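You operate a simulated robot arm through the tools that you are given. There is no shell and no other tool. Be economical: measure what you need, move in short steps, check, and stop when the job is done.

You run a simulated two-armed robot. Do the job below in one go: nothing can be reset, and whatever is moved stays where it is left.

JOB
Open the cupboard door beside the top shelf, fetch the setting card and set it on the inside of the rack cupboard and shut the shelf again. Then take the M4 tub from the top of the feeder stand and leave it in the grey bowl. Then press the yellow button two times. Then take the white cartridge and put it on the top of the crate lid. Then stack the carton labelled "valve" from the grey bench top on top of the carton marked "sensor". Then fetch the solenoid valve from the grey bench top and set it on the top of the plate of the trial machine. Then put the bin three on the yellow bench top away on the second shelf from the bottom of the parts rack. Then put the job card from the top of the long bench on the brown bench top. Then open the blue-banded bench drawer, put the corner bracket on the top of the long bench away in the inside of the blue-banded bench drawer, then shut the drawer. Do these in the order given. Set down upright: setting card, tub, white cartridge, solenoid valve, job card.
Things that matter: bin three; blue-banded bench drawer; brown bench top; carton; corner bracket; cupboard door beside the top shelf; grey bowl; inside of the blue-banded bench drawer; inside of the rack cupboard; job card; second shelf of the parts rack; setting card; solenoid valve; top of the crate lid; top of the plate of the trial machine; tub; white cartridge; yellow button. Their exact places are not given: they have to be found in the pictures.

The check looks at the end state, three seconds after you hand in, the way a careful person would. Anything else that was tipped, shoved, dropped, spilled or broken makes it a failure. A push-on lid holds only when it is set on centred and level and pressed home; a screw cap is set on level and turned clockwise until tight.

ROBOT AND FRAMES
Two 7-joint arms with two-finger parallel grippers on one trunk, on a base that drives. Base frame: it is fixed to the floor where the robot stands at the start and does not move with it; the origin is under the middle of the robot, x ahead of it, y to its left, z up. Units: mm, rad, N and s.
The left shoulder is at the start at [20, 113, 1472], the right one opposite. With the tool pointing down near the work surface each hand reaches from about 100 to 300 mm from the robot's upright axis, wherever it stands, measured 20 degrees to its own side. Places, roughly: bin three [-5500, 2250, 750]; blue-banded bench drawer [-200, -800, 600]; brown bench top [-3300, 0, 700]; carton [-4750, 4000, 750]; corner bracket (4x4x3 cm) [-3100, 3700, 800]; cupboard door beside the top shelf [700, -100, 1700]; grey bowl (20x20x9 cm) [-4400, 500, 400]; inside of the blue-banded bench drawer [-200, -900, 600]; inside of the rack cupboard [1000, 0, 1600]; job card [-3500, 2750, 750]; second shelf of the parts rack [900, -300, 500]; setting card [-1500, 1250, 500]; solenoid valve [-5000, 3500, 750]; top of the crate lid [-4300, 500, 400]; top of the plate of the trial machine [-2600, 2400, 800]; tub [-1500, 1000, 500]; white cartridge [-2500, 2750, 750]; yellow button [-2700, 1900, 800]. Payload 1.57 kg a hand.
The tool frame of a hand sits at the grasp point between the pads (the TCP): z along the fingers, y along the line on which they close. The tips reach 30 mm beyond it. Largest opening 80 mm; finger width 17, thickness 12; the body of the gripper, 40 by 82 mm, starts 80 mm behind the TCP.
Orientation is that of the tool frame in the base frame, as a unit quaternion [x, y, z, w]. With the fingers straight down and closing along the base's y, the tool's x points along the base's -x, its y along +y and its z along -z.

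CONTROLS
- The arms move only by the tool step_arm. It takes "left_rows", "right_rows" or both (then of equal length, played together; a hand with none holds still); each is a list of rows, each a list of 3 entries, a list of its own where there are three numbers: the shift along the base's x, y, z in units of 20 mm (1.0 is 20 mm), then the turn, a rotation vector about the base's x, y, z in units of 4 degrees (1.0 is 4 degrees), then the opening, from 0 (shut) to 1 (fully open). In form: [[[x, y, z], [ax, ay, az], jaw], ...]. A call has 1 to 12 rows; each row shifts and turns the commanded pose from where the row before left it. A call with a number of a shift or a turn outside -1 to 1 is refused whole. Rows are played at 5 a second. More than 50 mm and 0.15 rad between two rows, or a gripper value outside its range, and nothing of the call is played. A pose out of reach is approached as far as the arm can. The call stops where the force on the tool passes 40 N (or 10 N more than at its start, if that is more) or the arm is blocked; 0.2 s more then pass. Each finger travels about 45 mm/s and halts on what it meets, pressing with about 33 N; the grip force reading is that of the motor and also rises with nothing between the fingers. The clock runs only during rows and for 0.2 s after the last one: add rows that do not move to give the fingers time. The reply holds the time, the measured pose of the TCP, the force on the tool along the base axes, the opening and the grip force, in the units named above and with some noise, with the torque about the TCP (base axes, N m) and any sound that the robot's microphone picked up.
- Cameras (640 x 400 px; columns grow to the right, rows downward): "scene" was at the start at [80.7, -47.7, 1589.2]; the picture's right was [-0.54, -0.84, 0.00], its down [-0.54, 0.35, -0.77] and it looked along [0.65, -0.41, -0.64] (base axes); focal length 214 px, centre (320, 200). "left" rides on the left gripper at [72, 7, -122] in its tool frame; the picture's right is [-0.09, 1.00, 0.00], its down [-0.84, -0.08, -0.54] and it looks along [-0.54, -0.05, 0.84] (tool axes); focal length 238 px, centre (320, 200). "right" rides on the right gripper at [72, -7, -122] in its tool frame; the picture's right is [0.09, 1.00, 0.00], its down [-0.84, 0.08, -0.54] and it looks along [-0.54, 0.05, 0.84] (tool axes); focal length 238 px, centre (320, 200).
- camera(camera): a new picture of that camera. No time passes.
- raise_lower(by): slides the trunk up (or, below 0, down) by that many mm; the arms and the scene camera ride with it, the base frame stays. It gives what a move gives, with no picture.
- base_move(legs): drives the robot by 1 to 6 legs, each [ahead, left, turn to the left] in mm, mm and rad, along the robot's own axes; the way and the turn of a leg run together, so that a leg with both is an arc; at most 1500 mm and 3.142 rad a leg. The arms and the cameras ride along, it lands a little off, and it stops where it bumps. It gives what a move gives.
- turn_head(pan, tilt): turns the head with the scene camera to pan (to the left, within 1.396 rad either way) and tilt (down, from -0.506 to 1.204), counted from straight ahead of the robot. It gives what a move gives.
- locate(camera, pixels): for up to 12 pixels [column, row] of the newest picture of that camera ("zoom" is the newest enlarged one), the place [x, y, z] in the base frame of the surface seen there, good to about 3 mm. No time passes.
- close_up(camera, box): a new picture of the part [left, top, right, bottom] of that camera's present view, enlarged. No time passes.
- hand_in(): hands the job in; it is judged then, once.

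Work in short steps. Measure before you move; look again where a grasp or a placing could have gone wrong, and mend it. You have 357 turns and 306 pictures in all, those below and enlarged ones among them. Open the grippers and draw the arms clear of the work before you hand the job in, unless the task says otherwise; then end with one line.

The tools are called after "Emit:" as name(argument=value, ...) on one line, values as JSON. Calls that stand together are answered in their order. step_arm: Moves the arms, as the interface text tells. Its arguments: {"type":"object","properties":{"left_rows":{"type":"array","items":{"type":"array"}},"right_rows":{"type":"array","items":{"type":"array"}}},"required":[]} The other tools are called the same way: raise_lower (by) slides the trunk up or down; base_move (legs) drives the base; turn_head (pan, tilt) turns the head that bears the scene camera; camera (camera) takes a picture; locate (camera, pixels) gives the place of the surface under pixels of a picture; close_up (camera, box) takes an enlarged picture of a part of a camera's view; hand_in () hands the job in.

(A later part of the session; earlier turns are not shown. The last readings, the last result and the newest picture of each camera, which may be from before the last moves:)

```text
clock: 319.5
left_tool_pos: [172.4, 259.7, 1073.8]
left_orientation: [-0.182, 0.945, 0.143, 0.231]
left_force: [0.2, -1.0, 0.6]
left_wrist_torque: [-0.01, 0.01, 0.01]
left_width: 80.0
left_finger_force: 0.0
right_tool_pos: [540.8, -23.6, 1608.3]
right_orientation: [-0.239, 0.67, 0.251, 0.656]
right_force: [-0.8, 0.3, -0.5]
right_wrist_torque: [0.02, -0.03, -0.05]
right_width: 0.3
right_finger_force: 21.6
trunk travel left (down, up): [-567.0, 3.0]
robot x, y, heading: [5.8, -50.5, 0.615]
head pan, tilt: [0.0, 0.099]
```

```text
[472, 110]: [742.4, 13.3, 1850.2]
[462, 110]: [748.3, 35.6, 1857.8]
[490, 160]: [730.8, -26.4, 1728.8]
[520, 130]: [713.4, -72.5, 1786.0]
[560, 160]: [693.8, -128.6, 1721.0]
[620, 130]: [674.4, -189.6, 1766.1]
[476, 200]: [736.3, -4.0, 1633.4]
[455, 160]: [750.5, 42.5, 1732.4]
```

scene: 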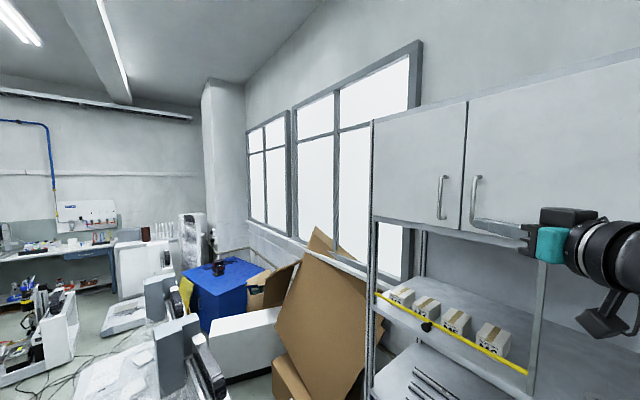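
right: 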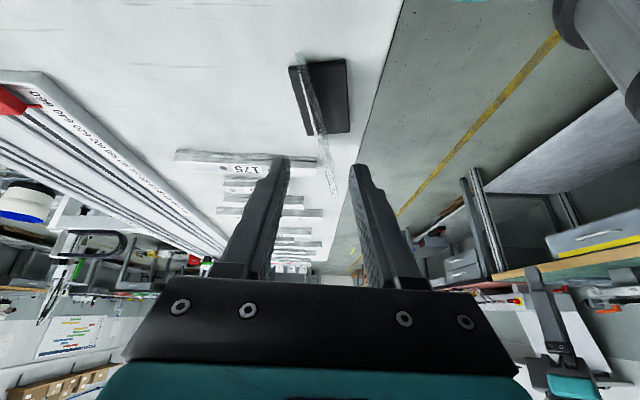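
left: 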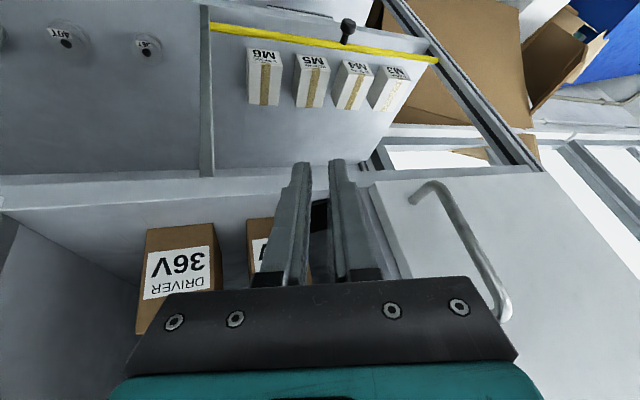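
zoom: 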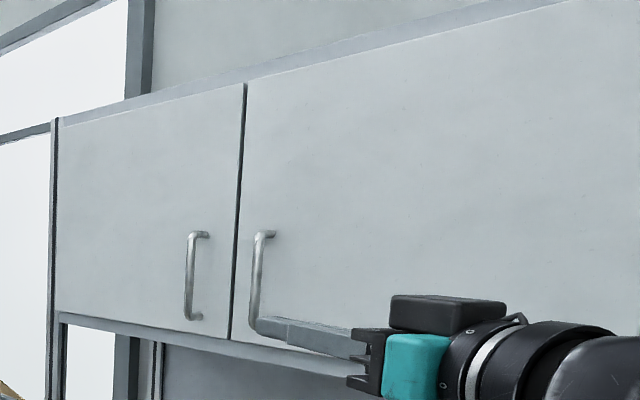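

The door is fully shut (face points match the start). Now the tub: I back off, turn to heading π/2, bring the right arm down to tool-down and park the left arm forward-high.

Emit:
base_move(legs=[[-260, 0, 0], [0, 0, 0.956]])

Emit:
step_arm(left_rows=[[[0.58, 1, 0], [0, 0, 0], 1], [[0.58, 1, 0], [0, 0, 0], 1], [[0.58, 1, 0], [0, 0, 0], 1], [[0.58, 1, 0], [0, 0, 0], 1], [[0.58, 1, 0], [0, 0, 0], 1], [[0.58, 1, 0], [0, 0, 0], 1], [[0, 0, 1], [0, 0, 0], 1], [[0, 0, 1], [0, 0, 0], 1], [[0, 0, 1], [0, 0, 0], 1], [[0, 0, 1], [0, 0, 0], 1], [[0, 0, 1], [0, 0, 0], 1], [[0, 0, 1], [0, 0, 0], 1]], right_rows=[[[0, 0, -1], [0, 0, 0], 0], [[0, 0, -1], [0, 0, 0], 0], [[0, 0, -1], [0, 0, 0], 0], [[0, 0, -1], [0, 0, 0], 0], [[0, 0, -1], [0, 0, 0], 0], [[0, 0, -1], [0, 0, 0], 0], [[0, 0, -1], [0, 0, 0], 0], [[0, 0, -1], [-1, 0, 0], 0], [[0, 0, -1], [-1, 0, 0], 0], [[0, 0, -1], [-1, 0, 0], 0], [[0, 0, -1], [-1, 0, 0], 0], [[0, 0, -1], [-1, 0, 0], 0]])

Emit:
step_arm(left_rows=[[[0, 0, 1], [0, 0, 0], 1], [[0, 0, 1], [0, 0, 0], 1], [[0, 0, 1], [0, 0, 0], 1], [[0, 0, 1], [0, 0, 0], 1], [[0, 0, 1], [0, 0, 0], 1], [[0, 0, 1], [0, 0, 0], 1], [[0, 0, 1], [0, 0, 0], 1], [[0, 0, 1], [0, 0, 0], 1], [[0, 0, 1], [0, 0, 0], 1], [[0, 0, 1], [0, 0, 0], 1], [[0, 0, 1], [0, 0, 0], 1], [[0, 0, 1], [0, 0, 0], 1]], right_rows=[[[0, -0.8, -1], [-1, 0, 0], 0], [[0, -0.8, -1], [-1, 0, 0], 0], [[0, -0.8, -1], [-1, 0, 0], 0], [[0, -0.8, -1], [-1, 0, 0], 0], [[0, -0.8, -1], [-1, 0, 0], 0], [[0, -0.8, -1], [-1, 0, 0], 0], [[0, -0.8, -1], [-1, 0, 0], 0], [[0, -0.8, -1], [-1, 0, 0], 0], [[0, -0.8, -1], [-1, 0, 0], 0], [[0, -0.8, -1], [-1, 0, 0], 0], [[0, -0.8, -1], [-1, 0, 0], 0], [[0, 0, -1], [-1, 0, 0], 0]])

```text
clock: 323.8
left_tool_pos: [-362.1, 114.2, 1074.3]
left_orientation: [-0.596, 0.756, 0.233, 0.14]
left_force: [-0.9, -0.3, 0.3]
left_wrist_torque: [0.02, 0.03, -0.01]
left_width: 80.2
left_finger_force: 0.0
right_tool_pos: [83.5, 253.6, 1607.6]
right_orientation: [-0.519, 0.487, 0.523, 0.468]
right_force: [0.2, 0.1, -0.1]
right_wrist_torque: [0.04, 0.04, -0.01]
right_width: 0.1
right_finger_force: 21.2
trunk travel left (down, up): [-567.0, 3.0]
robot x, y, heading: [-204.6, -199.2, 1.565]
head pan, tilt: [0.0, 0.099]
```

```text
clock: 326.4
left_tool_pos: [-292.0, 235.1, 1195.1]
left_orientation: [-0.596, 0.756, 0.233, 0.14]
left_force: [0.6, 0.2, 0.1]
left_wrist_torque: [0.0, 0.01, -0.01]
left_width: 79.9
left_finger_force: 0.0
right_tool_pos: [82.4, 253.5, 1367.6]
right_orientation: [0.594, -0.57, -0.431, -0.37]
right_force: [0.0, -0.7, -0.4]
right_wrist_torque: [0.02, -0.01, 0.02]
right_width: 0.0
right_finger_force: 21.2
trunk travel left (down, up): [-567.0, 3.0]
robot x, y, heading: [-202.1, -202.3, 1.572]
head pan, tilt: [0.0, 0.099]
```

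```text
clock: 329.0
left_tool_pos: [-290.7, 237.0, 1433.5]
left_orientation: [-0.597, 0.756, 0.232, 0.139]
left_force: [0.8, 0.2, 0.1]
left_wrist_torque: [0.02, 0.0, 0.03]
left_width: 80.0
left_finger_force: 0.0
right_tool_pos: [83.2, 76.5, 1128.5]
right_orientation: [-0.693, 0.696, 0.162, 0.097]
right_force: [-0.3, 0.2, -0.5]
right_wrist_torque: [-0.02, -0.01, 0.01]
right_width: 0.0
right_finger_force: 21.2
trunk travel left (down, up): [-567.0, 3.0]
robot x, y, heading: [-205.6, -201.6, 1.569]
head pan, tilt: [0.0, 0.099]
```

Both arms behave. I level the right hand, then drive to the south side of the feeder stand and look.

Emit:
step_arm(right_rows=[[[0, 0, 0], [-0.88, -0.22, 0], 1], [[0, 0, 0], [-0.88, -0.22, 0], 1], [[0, 0, 0], [-0.88, -0.22, 0], 1], [[0, 0, 0], [-0.88, -0.22, 0], 1], [[0, 0, 0], [-0.88, -0.22, 0], 1], [[0, 0, 0], [-0.88, -0.22, 0], 1]])

Emit:
base_move(legs=[[500, 1200, 0], [300, 208, 0.09]])

Emit:
turn_head(pan=-0.2, tilt=0.9)

Emit:
camera(camera="scene")

```text
clock: 330.4
left_tool_pos: [-290.8, 236.3, 1434.4]
left_orientation: [-0.596, 0.756, 0.233, 0.139]
left_force: [-0.2, -0.2, 0.7]
left_wrist_torque: [0.02, 0.01, 0.01]
left_width: 80.0
left_finger_force: 0.1
right_tool_pos: [82.7, 77.1, 1125.6]
right_orientation: [-0.705, 0.709, -0.001, -0.001]
right_force: [-1.3, -0.2, -0.3]
right_wrist_torque: [-0.02, 0.0, -0.01]
right_width: 80.1
right_finger_force: 0.1
trunk travel left (down, up): [-567.0, 3.0]
robot x, y, heading: [-201.7, -197.9, 1.568]
head pan, tilt: [0.0, 0.099]
```

```text
clock: 339.0
left_tool_pos: [-1748.3, 1050.8, 1434.2]
left_orientation: [-0.619, 0.737, 0.236, 0.132]
left_force: [0.9, 0.0, -0.2]
left_wrist_torque: [-0.01, -0.05, 0.01]
left_width: 80.0
left_finger_force: 0.0
right_tool_pos: [-1363.9, 915.3, 1127.4]
right_orientation: [0.727, -0.686, 0.0, 0.0]
right_force: [0.4, 0.4, -0.6]
right_wrist_torque: [0.02, 0.01, -0.01]
right_width: 79.9
right_finger_force: 0.0
trunk travel left (down, up): [-567.0, 3.0]
robot x, y, heading: [-1633.6, 618.2, 1.634]
head pan, tilt: [0.0, 0.099]
```

```text
clock: 340.1
left_tool_pos: [-1747.7, 1051.1, 1435.3]
left_orientation: [-0.62, 0.736, 0.237, 0.132]
left_force: [0.1, 0.4, -0.1]
left_wrist_torque: [-0.02, -0.02, -0.03]
left_width: 80.1
left_finger_force: 0.1
right_tool_pos: [-1364.3, 913.7, 1128.4]
right_orientation: [0.727, -0.686, 0.0, -0.001]
right_force: [0.4, -0.2, -0.4]
right_wrist_torque: [0.0, 0.01, -0.01]
right_width: 80.1
right_finger_force: 0.0
trunk travel left (down, up): [-567.0, 3.0]
robot x, y, heading: [-1633.0, 618.9, 1.634]
head pan, tilt: [-0.201, 0.901]
```

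```text
206 pictures are left
```

scene: 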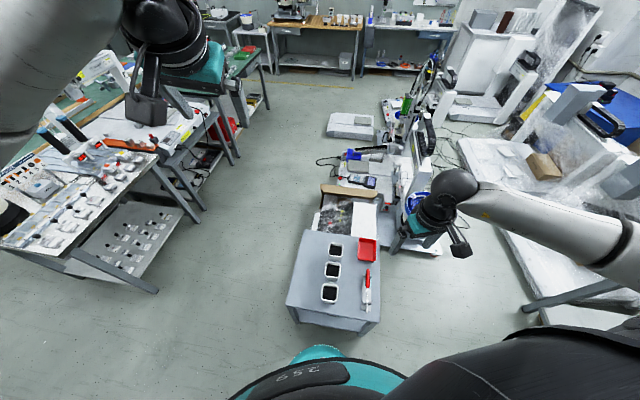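

The stand and tubs are intact. Close-up for exact tub geometry.

Emit:
close_up(camera="scene", box=[280, 220, 400, 330])

```text
3.64 times, centred on (340, 275) of scene
```

zoom: 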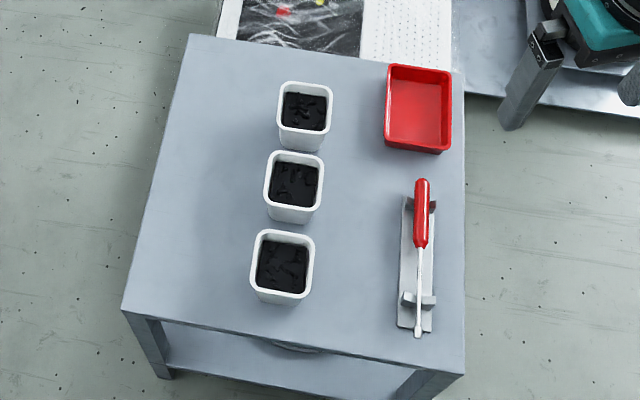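

Emit:
locate(camera="zoom", pixels=[[266, 185], [321, 190], [295, 155], [293, 207], [267, 205], [270, 155], [319, 158], [294, 221], [285, 232], [305, 85], [125, 308], [462, 370]])

```text
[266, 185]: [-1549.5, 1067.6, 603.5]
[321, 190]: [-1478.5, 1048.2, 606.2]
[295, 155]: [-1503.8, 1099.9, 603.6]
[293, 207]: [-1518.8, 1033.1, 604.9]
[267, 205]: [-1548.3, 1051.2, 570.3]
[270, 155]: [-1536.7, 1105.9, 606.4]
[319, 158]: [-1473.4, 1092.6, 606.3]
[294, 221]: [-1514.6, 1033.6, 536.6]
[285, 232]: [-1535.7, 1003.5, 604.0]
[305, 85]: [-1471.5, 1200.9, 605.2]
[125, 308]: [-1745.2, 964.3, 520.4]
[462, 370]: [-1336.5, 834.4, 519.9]
```

M4 rim centre ≈(-1513,1063), 71 mm wide, top z 605. I drive 60 mm closer, lower the trunk 400, and bring the right hand above it with matching yaw.

Emit:
base_move(legs=[[60, 0, 0]])

Emit:
raise_lower(by=-400)

Emit:
step_arm(right_rows=[[[-0.9, 0.56, 0], [0, 0, -0.58], 1], [[-0.9, 0.56, 0], [0, 0, -0.58], 1], [[-0.9, 0.56, 0], [0, 0, -0.58], 1], [[-0.9, 0.56, 0], [0, 0, -0.58], 1], [[-0.9, 0.56, 0], [0, 0, -0.58], 1], [[-0.9, 0.56, 0], [0, 0, -0.58], 1], [[-0.9, 0.56, 0], [0, 0, -0.58], 1], [[-0.9, 0.56, 0], [0, 0, -0.58], 1]])

Emit:
camera(camera="right")

```text
clock: 341.1
left_tool_pos: [-1751.0, 1112.8, 1433.1]
left_orientation: [-0.618, 0.738, 0.237, 0.131]
left_force: [-0.3, 1.1, 0.0]
left_wrist_torque: [0.0, 0.01, 0.02]
left_width: 79.9
left_finger_force: 0.1
right_tool_pos: [-1366.6, 975.2, 1127.6]
right_orientation: [0.727, -0.687, 0.0, 0.001]
right_force: [-0.6, 0.0, 0.2]
right_wrist_torque: [-0.04, 0.03, 0.02]
right_width: 79.9
right_finger_force: 0.0
trunk travel left (down, up): [-567.0, 3.0]
robot x, y, heading: [-1637.8, 678.8, 1.63]
head pan, tilt: [-0.201, 0.901]
```

```text
clock: 344.9
left_tool_pos: [-1751.4, 1110.9, 1033.5]
left_orientation: [-0.619, 0.737, 0.237, 0.132]
left_force: [-0.1, 0.0, -0.6]
left_wrist_torque: [0.03, -0.01, 0.0]
left_width: 80.1
left_finger_force: 0.0
right_tool_pos: [-1366.6, 975.6, 727.8]
right_orientation: [0.726, -0.687, 0.0, 0.0]
right_force: [0.3, 1.1, 0.0]
right_wrist_torque: [-0.02, 0.03, 0.01]
right_width: 80.0
right_finger_force: 0.0
trunk travel left (down, up): [-167.0, 403.0]
robot x, y, heading: [-1639.6, 682.4, 1.636]
head pan, tilt: [-0.201, 0.901]
```

```text
clock: 346.7
left_tool_pos: [-1751.3, 1111.2, 1034.6]
left_orientation: [-0.619, 0.737, 0.237, 0.132]
left_force: [-0.2, 0.8, -0.7]
left_wrist_torque: [-0.01, 0.01, -0.01]
left_width: 79.8
left_finger_force: 0.0
right_tool_pos: [-1510.0, 1064.0, 729.4]
right_orientation: [-0.606, 0.795, 0.0, 0.0]
right_force: [-0.5, 0.6, -1.1]
right_wrist_torque: [0.01, 0.01, 0.01]
right_width: 80.2
right_finger_force: 0.0
trunk travel left (down, up): [-167.0, 403.0]
robot x, y, heading: [-1640.9, 676.7, 1.626]
head pan, tilt: [-0.201, 0.901]
```

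```text
204 pictures are left
```

right: 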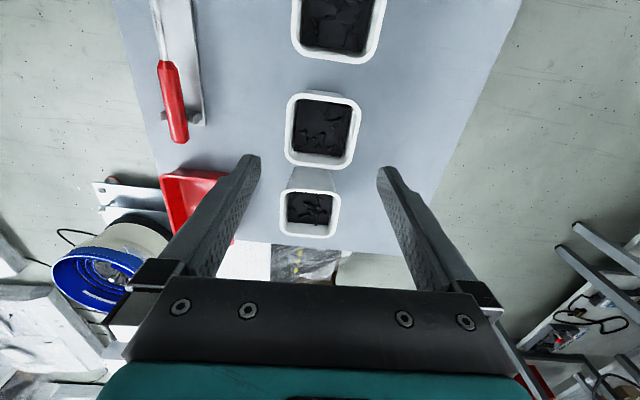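

Reached. The middle tub (M4) is centred at (323,130). Verify lateral centring by locating its rim edges.

Emit:
locate(camera="right", pixels=[[290, 128], [358, 138], [323, 96], [318, 164]])

```text
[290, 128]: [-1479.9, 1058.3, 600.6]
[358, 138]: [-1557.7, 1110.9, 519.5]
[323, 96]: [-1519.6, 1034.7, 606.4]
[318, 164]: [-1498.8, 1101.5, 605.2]
```

Centre ≈(-1513,1066). Shift 3 mm, lower trunk 85 mm, and look before straddling the rim.

Emit:
step_arm(right_rows=[[[-0.15, 0.1, 0], [0, 0, 0], 1]])

Emit:
raise_lower(by=-85)

Emit:
camera(camera="right")

```text
clock: 347.1
left_tool_pos: [-1751.4, 1109.8, 1033.9]
left_orientation: [-0.619, 0.737, 0.237, 0.131]
left_force: [0.2, 0.3, 0.1]
left_wrist_torque: [-0.01, 0.01, -0.05]
left_width: 80.0
left_finger_force: 0.0
right_tool_pos: [-1513.1, 1066.5, 727.5]
right_orientation: [-0.606, 0.795, 0.0, 0.001]
right_force: [-0.3, -0.2, 0.5]
right_wrist_torque: [0.01, 0.0, -0.02]
right_width: 79.8
right_finger_force: 0.1
trunk travel left (down, up): [-167.0, 403.0]
robot x, y, heading: [-1634.6, 677.3, 1.632]
head pan, tilt: [-0.201, 0.901]
```

```text
clock: 348.3
left_tool_pos: [-1751.0, 1112.1, 949.4]
left_orientation: [-0.619, 0.737, 0.237, 0.132]
left_force: [-0.5, 0.2, -0.3]
left_wrist_torque: [-0.01, 0.01, -0.01]
left_width: 79.9
left_finger_force: 0.1
right_tool_pos: [-1512.7, 1066.2, 642.9]
right_orientation: [-0.607, 0.795, 0.0, 0.0]
right_force: [0.5, -0.2, -0.1]
right_wrist_torque: [0.01, -0.02, 0.02]
right_width: 80.2
right_finger_force: 0.0
trunk travel left (down, up): [-82.0, 488.0]
robot x, y, heading: [-1639.4, 681.9, 1.629]
head pan, tilt: [-0.201, 0.901]
```

```text
203 pictures are left
```

right: 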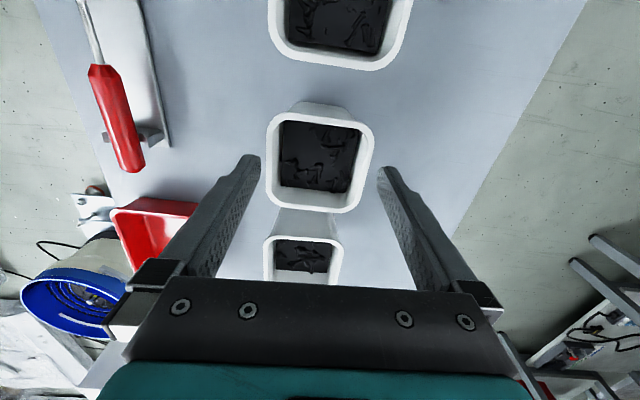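

The tub sits centred (267–375) between the fingertips (260/380). Descend 68 mm and grip.

Emit:
step_arm(right_rows=[[[0, 0, -0.5], [0, 0, 0], 1], [[0, 0, -0.5], [0, 0, 0], 1], [[0, 0, -0.5], [0, 0, 0], 1], [[0, 0, -0.5], [0, 0, 0], 1], [[0, 0, -0.5], [0, 0, 0], 1], [[0, 0, -0.5], [0, 0, 0], 1], [[0, 0, -0.4], [0, 0, 0], 1], [[0, 0, 0], [0, 0, 0], 0.6], [[0, 0, 0], [0, 0, 0], 0.6], [[0, 0, 0], [0, 0, 0], 0.6]])

Emit:
camera(camera="right")

```text
clock: 350.5
left_tool_pos: [-1750.6, 1111.2, 949.6]
left_orientation: [-0.618, 0.738, 0.237, 0.132]
left_force: [-0.9, -0.2, 0.0]
left_wrist_torque: [-0.02, 0.01, 0.02]
left_width: 80.2
left_finger_force: 0.2
right_tool_pos: [-1513.3, 1065.6, 574.7]
right_orientation: [-0.606, 0.796, 0.0, 0.0]
right_force: [1.8, 0.4, 0.2]
right_wrist_torque: [0.05, 0.0, -0.03]
right_width: 68.9
right_finger_force: 33.0
trunk travel left (down, up): [-82.0, 488.0]
robot x, y, heading: [-1638.9, 680.6, 1.626]
head pan, tilt: [-0.201, 0.901]
```

```text
202 pictures are left
```

right: 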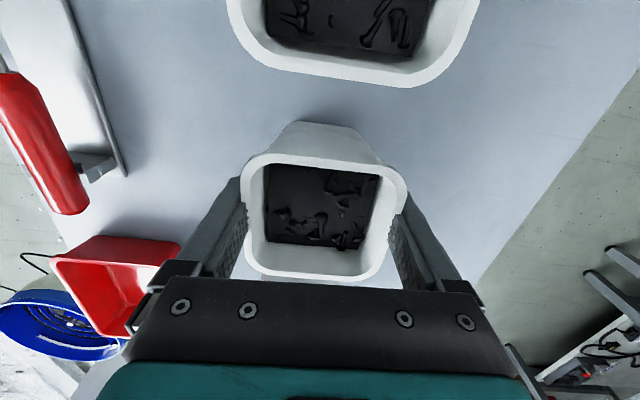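

M4 is gripped (69 mm, 33 N). I lift with the trunk, back away, turn to face -x and look for the bowl and crate.

Emit:
raise_lower(by=300)

Emit:
base_move(legs=[[-300, 0, 0], [0, 0, 1.51]])

Emit:
turn_head(pan=0.0, tilt=0.45)

Emit:
camera(camera="scene")

```text
clock: 353.5
left_tool_pos: [-1751.0, 1112.4, 1249.6]
left_orientation: [-0.619, 0.737, 0.237, 0.132]
left_force: [-0.4, 0.2, -0.3]
left_wrist_torque: [0.0, -0.01, 0.01]
left_width: 80.0
left_finger_force: 0.0
right_tool_pos: [-1513.2, 1066.4, 874.3]
right_orientation: [-0.607, 0.795, 0.0, 0.001]
right_force: [-0.4, -0.5, -5.4]
right_wrist_torque: [-0.02, -0.01, 0.0]
right_width: 68.8
right_finger_force: 32.7
trunk travel left (down, up): [-382.0, 188.0]
robot x, y, heading: [-1633.1, 678.6, 1.635]
head pan, tilt: [-0.201, 0.901]
```

```text
clock: 359.3
left_tool_pos: [-2056.3, 284.9, 1249.1]
left_orientation: [0.956, -0.109, -0.263, 0.068]
left_force: [0.1, 0.4, -0.4]
left_wrist_torque: [0.01, -0.02, 0.01]
left_width: 79.9
left_finger_force: 0.0
right_tool_pos: [-1998.3, 519.8, 874.6]
right_orientation: [0.987, -0.16, 0.001, 0.0]
right_force: [0.6, 0.0, -7.1]
right_wrist_torque: [-0.02, -0.02, -0.01]
right_width: 68.6
right_finger_force: 33.2
trunk travel left (down, up): [-382.0, 188.0]
robot x, y, heading: [-1618.5, 378.4, -3.135]
head pan, tilt: [-0.201, 0.901]
```

```text
clock: 360.2
left_tool_pos: [-2055.9, 284.4, 1249.5]
left_orientation: [0.956, -0.109, -0.263, 0.067]
left_force: [0.3, -0.3, 0.3]
left_wrist_torque: [-0.01, 0.01, 0.0]
left_width: 79.9
left_finger_force: 0.0
right_tool_pos: [-1997.2, 520.4, 875.0]
right_orientation: [0.987, -0.16, 0.0, 0.001]
right_force: [-0.5, -0.3, -6.8]
right_wrist_torque: [-0.05, -0.02, -0.01]
right_width: 68.4
right_finger_force: 32.9
trunk travel left (down, up): [-382.0, 188.0]
robot x, y, heading: [-1620.1, 375.3, -3.138]
head pan, tilt: [0.0, 0.45]
```

```text
201 pictures are left
```

scene: 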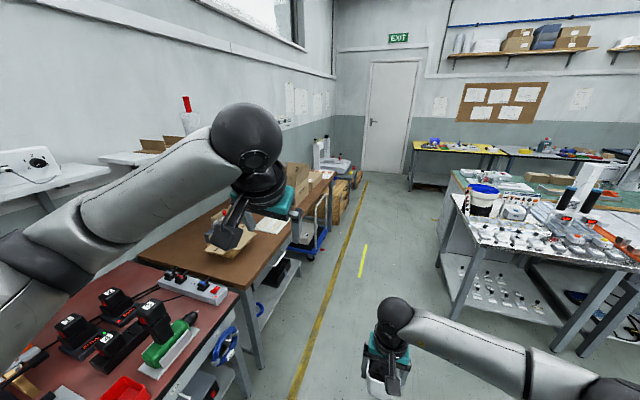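

The aisle leads along the yellow line; beyond the brown bench there's a trolley at ~(335,160). I locate key points to plan the drive.

Emit:
locate(camera="scene", pixels=[[362, 260], [330, 300], [320, 245], [335, 165], [448, 290], [390, 300], [375, 200], [300, 235], [262, 340], [450, 195], [345, 195], [235, 300]])

Emit:
close_up(camera="scene", box=[260, 110, 420, 260])

```text
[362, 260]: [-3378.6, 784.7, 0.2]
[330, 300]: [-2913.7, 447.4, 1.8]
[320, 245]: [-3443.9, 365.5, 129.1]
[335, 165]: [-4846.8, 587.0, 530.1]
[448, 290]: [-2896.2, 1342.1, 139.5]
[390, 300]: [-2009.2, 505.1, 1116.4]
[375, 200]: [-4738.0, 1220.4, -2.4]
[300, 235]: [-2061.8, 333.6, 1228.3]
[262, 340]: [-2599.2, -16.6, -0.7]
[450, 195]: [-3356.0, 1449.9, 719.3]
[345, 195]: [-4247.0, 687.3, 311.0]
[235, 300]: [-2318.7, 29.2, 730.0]
```

```text
2.67 times, centred on (340, 185) of scene
```

zoom: 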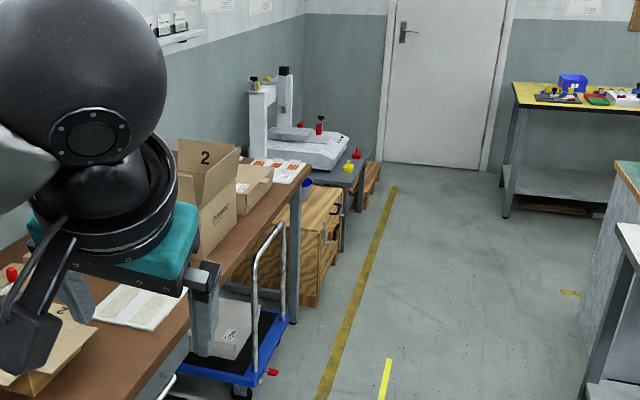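

A wooden crate stands past the brown bench near (-4250,600). I drive along the aisle (y≈800) to x≈-3950 and look again.

Emit:
base_move(legs=[[900, -425, 0], [1430, 0, 0]])

Emit:
turn_head(pan=0.6, tilt=0.75)

Emit:
camera(camera="scene")

```text
clock: 372.0
left_tool_pos: [-4369.4, 701.1, 1249.1]
left_orientation: [0.956, -0.112, -0.262, 0.066]
left_force: [0.7, -0.6, -1.0]
left_wrist_torque: [-0.01, 0.0, 0.01]
left_width: 80.1
left_finger_force: 0.0
right_tool_pos: [-4308.3, 937.0, 872.5]
right_orientation: [0.987, -0.163, 0.002, -0.002]
right_force: [-0.5, 0.3, -6.6]
right_wrist_torque: [0.03, -0.01, -0.01]
right_width: 68.3
right_finger_force: 33.5
trunk travel left (down, up): [-382.0, 188.0]
robot x, y, heading: [-3934.6, 789.3, 3.142]
head pan, tilt: [0.0, 0.45]
stopped in leg 2: the robot was blocked; the commanded pose is now the measured one
```

```text
clock: 373.0
left_tool_pos: [-4369.1, 700.0, 1248.7]
left_orientation: [0.956, -0.112, -0.263, 0.067]
left_force: [0.2, -0.1, 0.4]
left_wrist_torque: [-0.04, -0.01, -0.02]
left_width: 79.8
left_finger_force: 0.0
right_tool_pos: [-4311.3, 936.5, 874.0]
right_orientation: [0.987, -0.162, 0.001, -0.001]
right_force: [0.4, 0.3, -5.9]
right_wrist_torque: [-0.03, 0.01, 0.02]
right_width: 68.5
right_finger_force: 33.3
trunk travel left (down, up): [-382.0, 188.0]
robot x, y, heading: [-3929.6, 789.2, -3.143]
head pan, tilt: [0.6, 0.75]
```

```text
199 pictures are left
```

scene: 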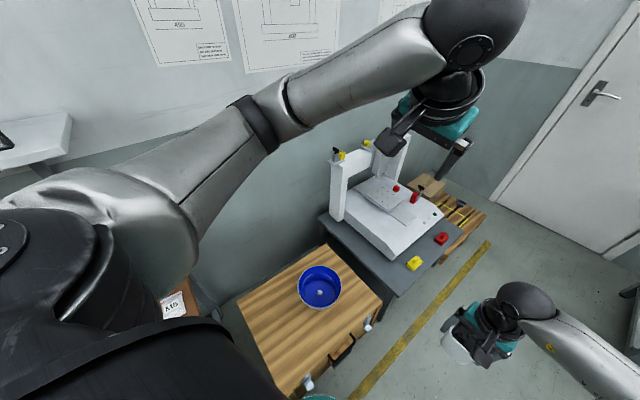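

Crate with a bowl on its lid is at (315,300). Close-up and measuring.

Emit:
close_up(camera="scene", box=[220, 230, 440, 400])

Emit:
locate(camera="scene", pixels=[[300, 287], [340, 287], [320, 267], [320, 307], [320, 292], [240, 305], [325, 250], [380, 300], [286, 392], [350, 320], [270, 300], [380, 255]])

```text
2.35 times, centred on (330, 315) of scene
```

zoom: 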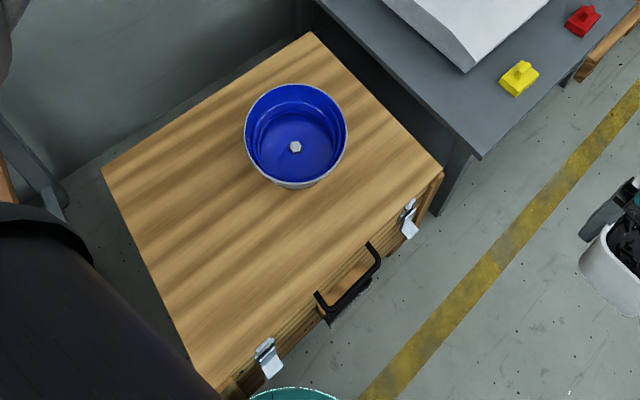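

```text
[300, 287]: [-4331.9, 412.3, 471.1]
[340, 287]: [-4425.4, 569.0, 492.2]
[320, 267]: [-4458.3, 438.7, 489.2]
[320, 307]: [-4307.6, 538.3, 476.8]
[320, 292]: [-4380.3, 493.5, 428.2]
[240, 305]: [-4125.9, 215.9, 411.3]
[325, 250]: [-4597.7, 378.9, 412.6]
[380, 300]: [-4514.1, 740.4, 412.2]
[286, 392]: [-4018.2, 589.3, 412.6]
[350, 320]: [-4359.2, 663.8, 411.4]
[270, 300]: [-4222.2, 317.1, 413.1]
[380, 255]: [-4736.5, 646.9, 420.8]
```

The bowl (blue inside) centre ≈(-4380,490), on the crate lid z≈412. I measure its inner floor, the central nut and walls.

Emit:
locate(camera="zoom", pixels=[[296, 146], [280, 158], [312, 160], [296, 170], [296, 125], [265, 145], [330, 140], [296, 110], [248, 120], [346, 120], [296, 86], [300, 187]])

Emit:
close_up(camera="scene", box=[290, 255, 350, 320])

```text
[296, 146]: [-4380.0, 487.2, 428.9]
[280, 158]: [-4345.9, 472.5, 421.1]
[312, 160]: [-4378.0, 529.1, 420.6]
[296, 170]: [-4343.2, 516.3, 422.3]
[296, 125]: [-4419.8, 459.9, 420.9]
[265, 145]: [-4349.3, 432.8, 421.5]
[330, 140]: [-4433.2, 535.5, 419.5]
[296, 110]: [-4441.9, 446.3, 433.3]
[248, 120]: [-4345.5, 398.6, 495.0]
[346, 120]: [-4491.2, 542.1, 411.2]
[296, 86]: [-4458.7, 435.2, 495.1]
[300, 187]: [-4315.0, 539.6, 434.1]
```

```text
6.15 times, centred on (320, 288) of scene
```

zoom: 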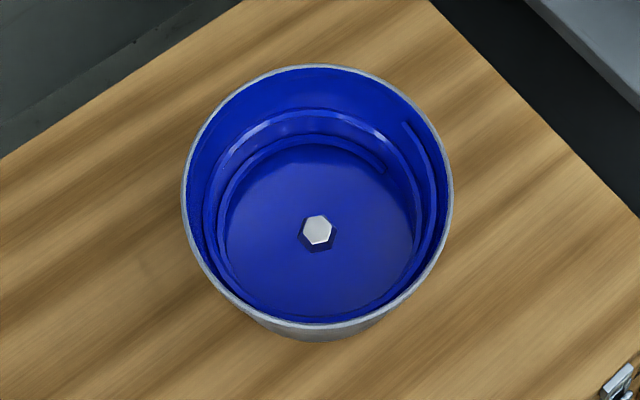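

Floor z≈421, radius ~75, with an 8 mm nut in the middle. I look at the held tub to judge its bottom size.

Emit:
turn_head(pan=-0.35, tilt=0.75)

Emit:
close_up(camera="scene", box=[240, 180, 400, 320])

```text
clock: 374.2
left_tool_pos: [-4370.7, 702.7, 1249.0]
left_orientation: [0.956, -0.112, -0.263, 0.066]
left_force: [-0.1, 0.7, -0.2]
left_wrist_torque: [-0.01, -0.01, -0.02]
left_width: 79.9
left_finger_force: 0.0
right_tool_pos: [-4311.3, 937.2, 873.5]
right_orientation: [0.987, -0.163, 0.001, 0.0]
right_force: [0.6, 0.3, -6.3]
right_wrist_torque: [-0.02, 0.0, -0.01]
right_width: 68.4
right_finger_force: 32.8
trunk travel left (down, up): [-382.0, 188.0]
robot x, y, heading: [-3932.9, 790.3, 3.142]
head pan, tilt: [-0.351, 0.75]
```

```text
2.86 times, centred on (320, 250) of scene
```

zoom: 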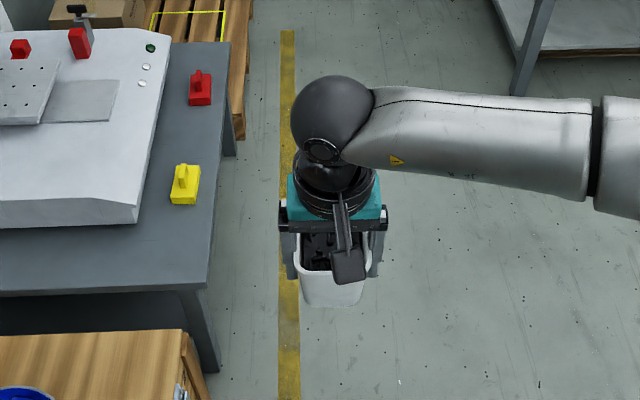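

Tub bottom ≈58 mm, so it fits between nut and wall. I drive to the crate's front (P≈(-4146,890)), facing it, then approach.

Emit:
base_move(legs=[[216, -110, 0], [0, 0, 1.274]])

Emit:
turn_head(pan=-0.2, tilt=0.95)

Emit:
camera(camera="scene")

```text
clock: 374.9
left_tool_pos: [-4368.2, 700.2, 1249.3]
left_orientation: [0.956, -0.11, -0.263, 0.067]
left_force: [-0.4, -0.1, 0.3]
left_wrist_torque: [0.05, 0.03, -0.04]
left_width: 80.1
left_finger_force: 0.1
right_tool_pos: [-4307.1, 935.1, 872.8]
right_orientation: [0.987, -0.161, 0.002, -0.002]
right_force: [1.0, -0.3, -6.7]
right_wrist_torque: [0.0, -0.03, 0.02]
right_width: 68.5
right_finger_force: 32.8
trunk travel left (down, up): [-382.0, 188.0]
robot x, y, heading: [-3933.8, 791.1, -3.141]
head pan, tilt: [-0.351, 0.75]
stopped in leg 1: the robot was blocked; the commanded pose is now the measured one
```

```text
clock: 375.7
left_tool_pos: [-4369.1, 699.7, 1248.4]
left_orientation: [0.956, -0.11, -0.262, 0.068]
left_force: [0.2, -0.9, -0.2]
left_wrist_torque: [0.06, 0.03, -0.02]
left_width: 80.0
left_finger_force: 0.0
right_tool_pos: [-4309.8, 935.7, 873.6]
right_orientation: [0.987, -0.161, 0.003, -0.001]
right_force: [-1.1, -0.5, -7.0]
right_wrist_torque: [0.04, -0.05, 0.0]
right_width: 68.5
right_finger_force: 33.0
trunk travel left (down, up): [-382.0, 188.0]
robot x, y, heading: [-3932.2, 787.3, -3.137]
head pan, tilt: [-0.201, 0.949]
```

```text
195 pictures are left
```

scene: 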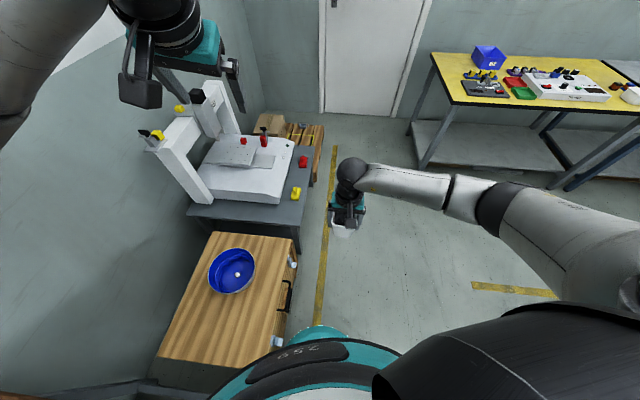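

The base touches the crate's corner latch. I first slide away from it (right, +y), then go ahead and turn.

Emit:
base_move(legs=[[-20, -120, 0], [236, 0, 0], [0, 0, 1.274]])

Emit:
camera(camera="scene")

```text
clock: 381.4
left_tool_pos: [-4186.1, 462.5, 1248.8]
left_orientation: [0.832, 0.484, -0.171, 0.211]
left_force: [0.7, 0.0, 0.5]
left_wrist_torque: [-0.03, 0.05, -0.01]
left_width: 79.9
left_finger_force: 0.1
right_tool_pos: [-4395.8, 586.9, 872.4]
right_orientation: [0.887, 0.461, 0.001, -0.003]
right_force: [1.1, -0.2, -6.7]
right_wrist_torque: [0.03, -0.03, -0.02]
right_width: 68.7
right_finger_force: 32.7
trunk travel left (down, up): [-382.0, 188.0]
robot x, y, heading: [-4150.2, 909.2, -1.86]
head pan, tilt: [-0.201, 0.949]
```

```text
194 pictures are left
```

scene: 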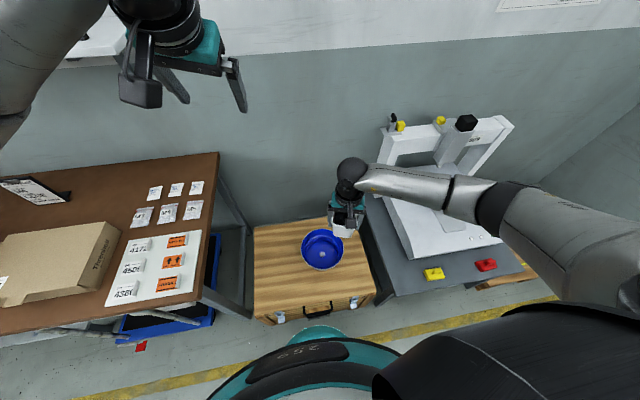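

Good: only a small move remains. I drive 35 mm closer, shift the tub over the bowl's near side of the nut, and lower the trunk 300.

Emit:
base_move(legs=[[35, 0, 0]])

Emit:
step_arm(right_rows=[[[0.82, -0.55, 0], [0, 0, 0], 0.6], [[0.82, -0.55, 0], [0, 0, 0], 0.6], [[0.8, -0.5, 0], [0, 0, 0], 0.6]])

Emit:
raise_lower(by=-295)

Emit:
camera(camera="right")

Emit:
close_up(camera="scene", box=[240, 150, 420, 330])

```text
clock: 382.3
left_tool_pos: [-4190.8, 446.3, 1249.4]
left_orientation: [0.832, 0.485, -0.17, 0.21]
left_force: [0.6, 1.0, 0.4]
left_wrist_torque: [-0.05, 0.02, 0.03]
left_width: 80.1
left_finger_force: 0.0
right_tool_pos: [-4400.2, 572.9, 872.8]
right_orientation: [0.887, 0.462, 0.0, -0.003]
right_force: [0.1, 0.8, -6.3]
right_wrist_torque: [-0.03, 0.0, -0.02]
right_width: 68.4
right_finger_force: 33.2
trunk travel left (down, up): [-382.0, 188.0]
robot x, y, heading: [-4151.9, 893.4, -1.854]
head pan, tilt: [-0.201, 0.949]
stopped in leg 1: the robot was blocked; the commanded pose is now the measured one
```

```text
clock: 383.1
left_tool_pos: [-4191.0, 445.7, 1249.3]
left_orientation: [0.832, 0.484, -0.171, 0.211]
left_force: [0.1, -0.1, 0.9]
left_wrist_torque: [0.01, -0.01, -0.01]
left_width: 79.9
left_finger_force: 0.0
right_tool_pos: [-4350.7, 538.5, 873.9]
right_orientation: [0.887, 0.462, -0.001, -0.001]
right_force: [-0.1, 0.5, -6.9]
right_wrist_torque: [0.05, -0.07, 0.02]
right_width: 68.6
right_finger_force: 33.5
trunk travel left (down, up): [-382.0, 188.0]
robot x, y, heading: [-4151.4, 888.9, -1.856]
head pan, tilt: [-0.201, 0.949]
```

```text
clock: 386.1
left_tool_pos: [-4191.2, 446.2, 954.3]
left_orientation: [0.831, 0.485, -0.17, 0.212]
left_force: [-0.3, -0.2, 0.6]
left_wrist_torque: [0.02, -0.02, 0.0]
left_width: 79.8
left_finger_force: 0.0
right_tool_pos: [-4348.4, 539.6, 578.1]
right_orientation: [0.887, 0.462, 0.0, -0.002]
right_force: [-0.4, -0.4, -6.4]
right_wrist_torque: [0.01, 0.01, 0.02]
right_width: 68.4
right_finger_force: 33.2
trunk travel left (down, up): [-87.0, 483.0]
robot x, y, heading: [-4152.6, 889.0, -1.852]
head pan, tilt: [-0.201, 0.949]
```

```text
193 pictures are left
```

right: 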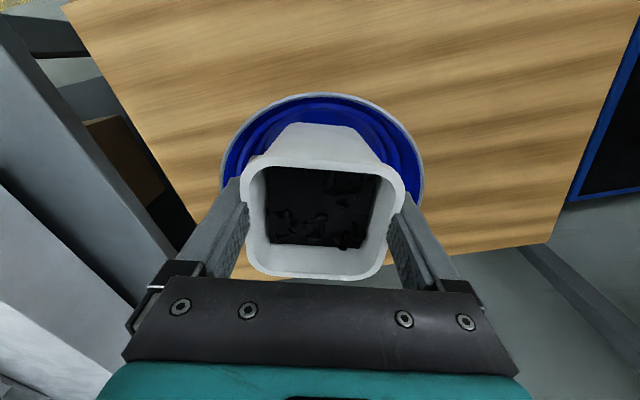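

```text
2.22 times, centred on (330, 240) of scene
```

zoom: 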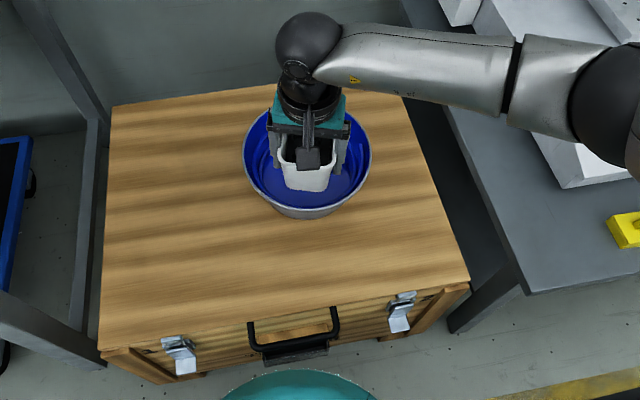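

The tub hangs just above the bowl. I shift (-8,-19), lower the trunk 75 mm more, and check from the cameras.

Emit:
step_arm(right_rows=[[[-0.4, -0.95, 0], [0, 0, 0], 0.6], [[0, 0, 0], [0, 0, 0], 0.6]])

Emit:
raise_lower(by=-72)

Emit:
close_up(camera="scene", box=[270, 170, 370, 280])

Emit:
camera(camera="right")

```text
clock: 386.7
left_tool_pos: [-4189.5, 446.0, 955.6]
left_orientation: [0.831, 0.485, -0.17, 0.211]
left_force: [-0.1, -0.3, -0.8]
left_wrist_torque: [0.01, -0.01, 0.0]
left_width: 79.8
left_finger_force: 0.1
right_tool_pos: [-4358.8, 520.6, 577.9]
right_orientation: [0.887, 0.462, 0.0, -0.003]
right_force: [0.0, 0.4, -6.1]
right_wrist_torque: [0.02, 0.01, -0.01]
right_width: 68.8
right_finger_force: 32.6
trunk travel left (down, up): [-87.0, 483.0]
robot x, y, heading: [-4152.3, 888.2, -1.854]
head pan, tilt: [-0.201, 0.949]
```

```text
clock: 387.8
left_tool_pos: [-4190.3, 446.5, 881.7]
left_orientation: [0.832, 0.485, -0.17, 0.21]
left_force: [0.0, 0.4, 0.2]
left_wrist_torque: [-0.05, 0.02, -0.04]
left_width: 80.0
left_finger_force: 0.0
right_tool_pos: [-4358.8, 521.1, 505.8]
right_orientation: [0.887, 0.462, 0.001, -0.003]
right_force: [-0.3, -0.7, -7.2]
right_wrist_torque: [0.03, -0.01, 0.0]
right_width: 68.5
right_finger_force: 32.6
trunk travel left (down, up): [-15.0, 555.0]
robot x, y, heading: [-4150.1, 890.9, -1.854]
head pan, tilt: [-0.201, 0.949]
```

```text
3.64 times, centred on (320, 225) of scene
```

zoom: 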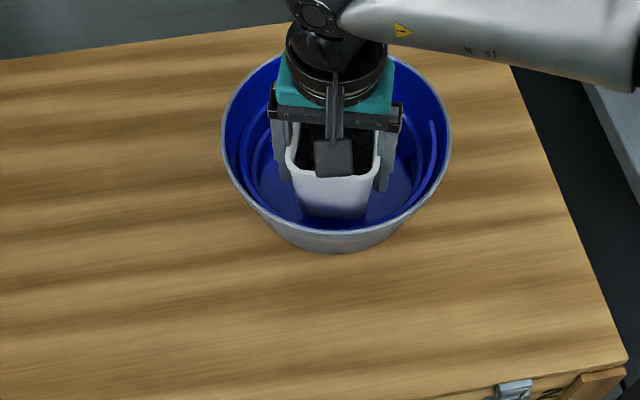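

```text
190 pictures are left
```

right: 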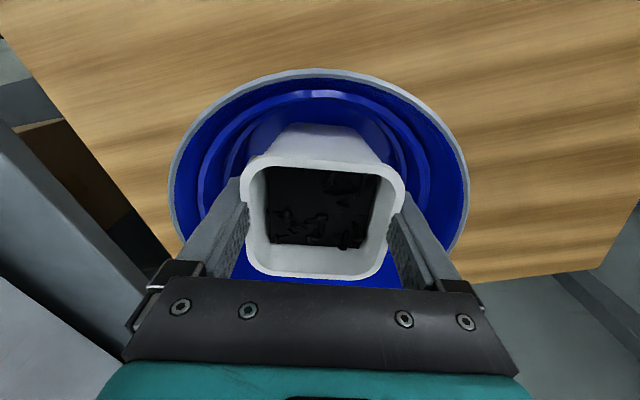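

The tub is inside the bowl's rim. Lower gently until contact.

Emit:
step_arm(right_rows=[[[0, 0, -0.4], [0, 0, 0], 0.6], [[0, 0, -0.4], [0, 0, 0], 0.6], [[0, 0, -0.3], [0, 0, 0], 0.6], [[0, 0, -0.2], [0, 0, 0], 0.6], [[0, 0, -0.15], [0, 0, 0], 0.6]])

Emit:
close_up(camera="scene", box=[270, 170, 370, 280])

```text
clock: 389.0
left_tool_pos: [-4190.0, 446.8, 881.5]
left_orientation: [0.831, 0.484, -0.171, 0.211]
left_force: [-0.8, 0.1, -0.3]
left_wrist_torque: [0.03, 0.02, 0.0]
left_width: 79.9
left_finger_force: 0.1
right_tool_pos: [-4359.0, 519.2, 476.7]
right_orientation: [0.887, 0.462, -0.001, -0.002]
right_force: [-0.1, -0.1, -6.3]
right_wrist_torque: [0.02, -0.03, 0.03]
right_width: 68.3
right_finger_force: 32.4
trunk travel left (down, up): [-15.0, 555.0]
robot x, y, heading: [-4154.1, 887.6, -1.857]
head pan, tilt: [-0.201, 0.949]
```

```text
3.64 times, centred on (320, 225) of scene
```

zoom: 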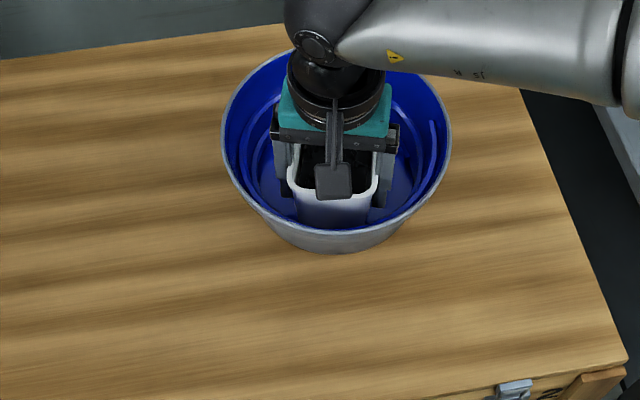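

No contact yet; a few more millimetres down.

Emit:
step_arm(right_rows=[[[0, 0, -0.1], [0, 0, 0], 0.6], [[0, 0, -0.1], [0, 0, 0], 0.6], [[0, 0, -0.1], [0, 0, 0], 0.6]])

```text
clock: 389.8
left_tool_pos: [-4189.6, 446.8, 883.1]
left_orientation: [0.831, 0.485, -0.17, 0.212]
left_force: [0.0, 0.1, 0.1]
left_wrist_torque: [0.02, 0.0, 0.01]
left_width: 79.7
left_finger_force: 0.0
right_tool_pos: [-4358.1, 518.5, 475.6]
right_orientation: [0.888, 0.461, -0.001, 0.001]
right_force: [-0.8, 8.8, 26.6]
right_wrist_torque: [-0.28, 0.06, -0.07]
right_width: 68.8
right_finger_force: 33.3
trunk travel left (down, up): [-15.0, 555.0]
robot x, y, heading: [-4150.1, 891.7, -1.859]
head pan, tilt: [-0.201, 0.949]
```

Contact (27 N). Relieve a millimetre, open just past the rim width, and raise straight up.

Emit:
step_arm(right_rows=[[[0, 0, 0.08], [0, 0, 0], 0.6], [[0, 0, 0], [0, 0, 0], 0.8], [[0, 0, 0], [0, 0, 0], 0.98], [[0, 0, 0], [0, 0, 0], 0.98], [[0, 0, 0.5], [0, 0, 0], 0.98], [[0, 0, 0.5], [0, 0, 0], 0.98], [[0, 0, 1], [0, 0, 0], 0.98], [[0, 0, 1], [0, 0, 0], 0.98], [[0, 0, 1], [0, 0, 0], 0.98]])

Emit:
raise_lower(by=200)

Emit:
camera(camera="right")

```text
clock: 391.8
left_tool_pos: [-4190.3, 447.5, 882.2]
left_orientation: [0.831, 0.486, -0.17, 0.211]
left_force: [-0.2, -0.5, -0.8]
left_wrist_torque: [0.0, -0.01, 0.01]
left_width: 80.0
left_finger_force: 0.0
right_tool_pos: [-4358.1, 520.1, 554.9]
right_orientation: [0.887, 0.462, -0.001, -0.002]
right_force: [-0.6, -0.1, 0.3]
right_wrist_torque: [0.0, -0.03, 0.01]
right_width: 78.5
right_finger_force: 0.0
trunk travel left (down, up): [-15.0, 555.0]
robot x, y, heading: [-4150.6, 892.4, -1.851]
head pan, tilt: [-0.201, 0.949]
```

```text
clock: 394.0
left_tool_pos: [-4189.3, 447.2, 1082.0]
left_orientation: [0.831, 0.486, -0.17, 0.211]
left_force: [0.8, 0.4, -0.7]
left_wrist_torque: [0.01, -0.02, -0.01]
left_width: 80.1
left_finger_force: 0.0
right_tool_pos: [-4359.0, 519.5, 754.7]
right_orientation: [0.887, 0.462, 0.0, -0.001]
right_force: [0.4, 0.5, 0.0]
right_wrist_torque: [-0.02, -0.04, 0.01]
right_width: 78.1
right_finger_force: 0.1
trunk travel left (down, up): [-215.0, 355.0]
robot x, y, heading: [-4150.5, 890.8, -1.856]
head pan, tilt: [-0.201, 0.949]
```

```text
188 pictures are left
```

right: 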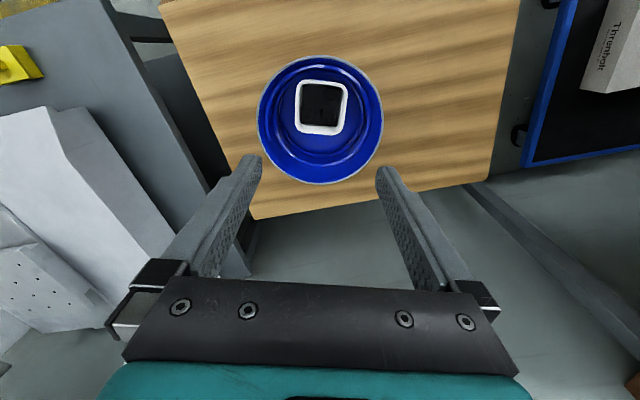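

The tub sits in the bowl. I check that its rim is level.

Emit:
locate(camera="right", pixels=[[303, 83], [345, 86], [298, 128], [338, 132], [322, 82], [318, 131]])

```text
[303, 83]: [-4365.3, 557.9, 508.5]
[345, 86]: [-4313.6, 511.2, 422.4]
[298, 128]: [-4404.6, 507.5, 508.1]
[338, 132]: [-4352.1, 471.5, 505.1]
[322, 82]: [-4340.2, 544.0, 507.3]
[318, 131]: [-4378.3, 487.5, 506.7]
```

Rim level (505–508): tub done. Next the yellow button near (-2700,1900). I back off, raise, and drive round to about (-2350,1500) to look.

Emit:
raise_lower(by=250)

Emit:
base_move(legs=[[-80, 0, 0], [0, 0, 1.855], [1128, -167, 0], [650, 700, 0]])

Emit:
turn_head(pan=1.39, tilt=0.55)

Emit:
camera(camera="scene")

```text
clock: 396.5
left_tool_pos: [-4190.4, 446.7, 1331.3]
left_orientation: [0.831, 0.486, -0.17, 0.211]
left_force: [1.0, 0.3, -0.2]
left_wrist_torque: [-0.01, 0.01, -0.01]
left_width: 80.1
left_finger_force: 0.0
right_tool_pos: [-4358.3, 520.4, 1003.2]
right_orientation: [0.887, 0.462, 0.0, -0.002]
right_force: [-0.7, 0.3, 0.3]
right_wrist_torque: [-0.01, 0.01, 0.0]
right_width: 78.5
right_finger_force: 0.1
trunk travel left (down, up): [-465.0, 105.0]
robot x, y, heading: [-4151.8, 893.5, -1.852]
head pan, tilt: [-0.201, 0.949]
```

```text
clock: 409.9
left_tool_pos: [-2295.7, 1185.9, 1331.9]
left_orientation: [0.094, 0.958, 0.07, 0.26]
left_force: [-0.2, 0.5, -0.2]
left_wrist_torque: [-0.01, 0.03, -0.02]
left_width: 80.0
left_finger_force: 0.1
right_tool_pos: [-2312.8, 1001.4, 1002.0]
right_orientation: [0.145, 0.989, -0.004, -0.004]
right_force: [0.0, 0.2, 1.0]
right_wrist_torque: [-0.05, 0.04, 0.0]
right_width: 78.2
right_finger_force: 0.0
trunk travel left (down, up): [-465.0, 105.0]
robot x, y, heading: [-2728.8, 1083.0, 0.041]
head pan, tilt: [-0.201, 0.949]
stopped in leg 4: the robot was blocked; the commanded pose is now the measured one
```

```text
clock: 411.6
left_tool_pos: [-2299.1, 1184.6, 1333.4]
left_orientation: [0.094, 0.958, 0.071, 0.262]
left_force: [0.6, 0.3, -0.5]
left_wrist_torque: [0.01, 0.02, -0.02]
left_width: 80.2
left_finger_force: 0.0
right_tool_pos: [-2316.3, 1001.4, 1004.5]
right_orientation: [0.145, 0.989, -0.003, -0.003]
right_force: [0.6, -0.3, 0.1]
right_wrist_torque: [0.01, 0.02, -0.02]
right_width: 78.2
right_finger_force: 0.1
trunk travel left (down, up): [-465.0, 105.0]
robot x, y, heading: [-2734.0, 1078.7, 0.038]
head pan, tilt: [1.389, 0.55]
```

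```text
187 pictures are left
```

scene: 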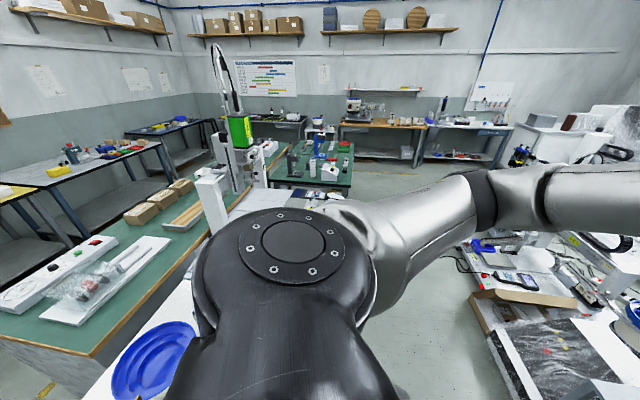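

Blocked near the bench corner. I move 400 mm ahead first, then left to about (-2330,1700), and look.

Emit:
base_move(legs=[[60, -60, 0], [380, 0, 0], [0, 650, 0]])

Emit:
camera(camera="scene")

```text
clock: 417.9
left_tool_pos: [-1887.9, 1790.2, 1332.6]
left_orientation: [0.095, 0.958, 0.07, 0.263]
left_force: [0.5, -0.1, -1.1]
left_wrist_torque: [-0.04, 0.0, 0.01]
left_width: 80.0
left_finger_force: 0.0
right_tool_pos: [-1903.9, 1605.4, 1004.0]
right_orientation: [0.146, 0.989, -0.003, -0.002]
right_force: [0.3, -0.2, -0.2]
right_wrist_torque: [-0.02, 0.03, 0.01]
right_width: 78.5
right_finger_force: 0.1
trunk travel left (down, up): [-465.0, 105.0]
robot x, y, heading: [-2319.3, 1686.4, 0.034]
head pan, tilt: [1.389, 0.55]
```

```text
186 pictures are left
```

scene: 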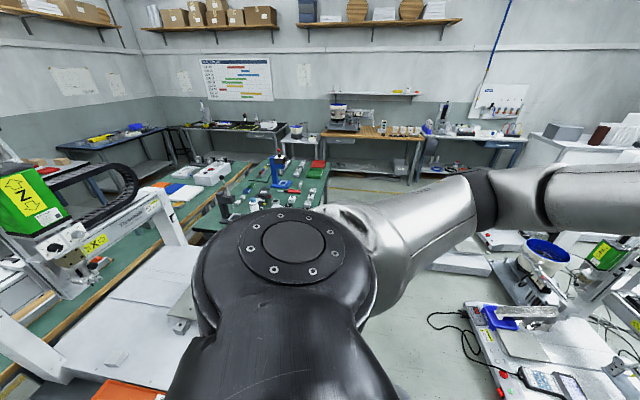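

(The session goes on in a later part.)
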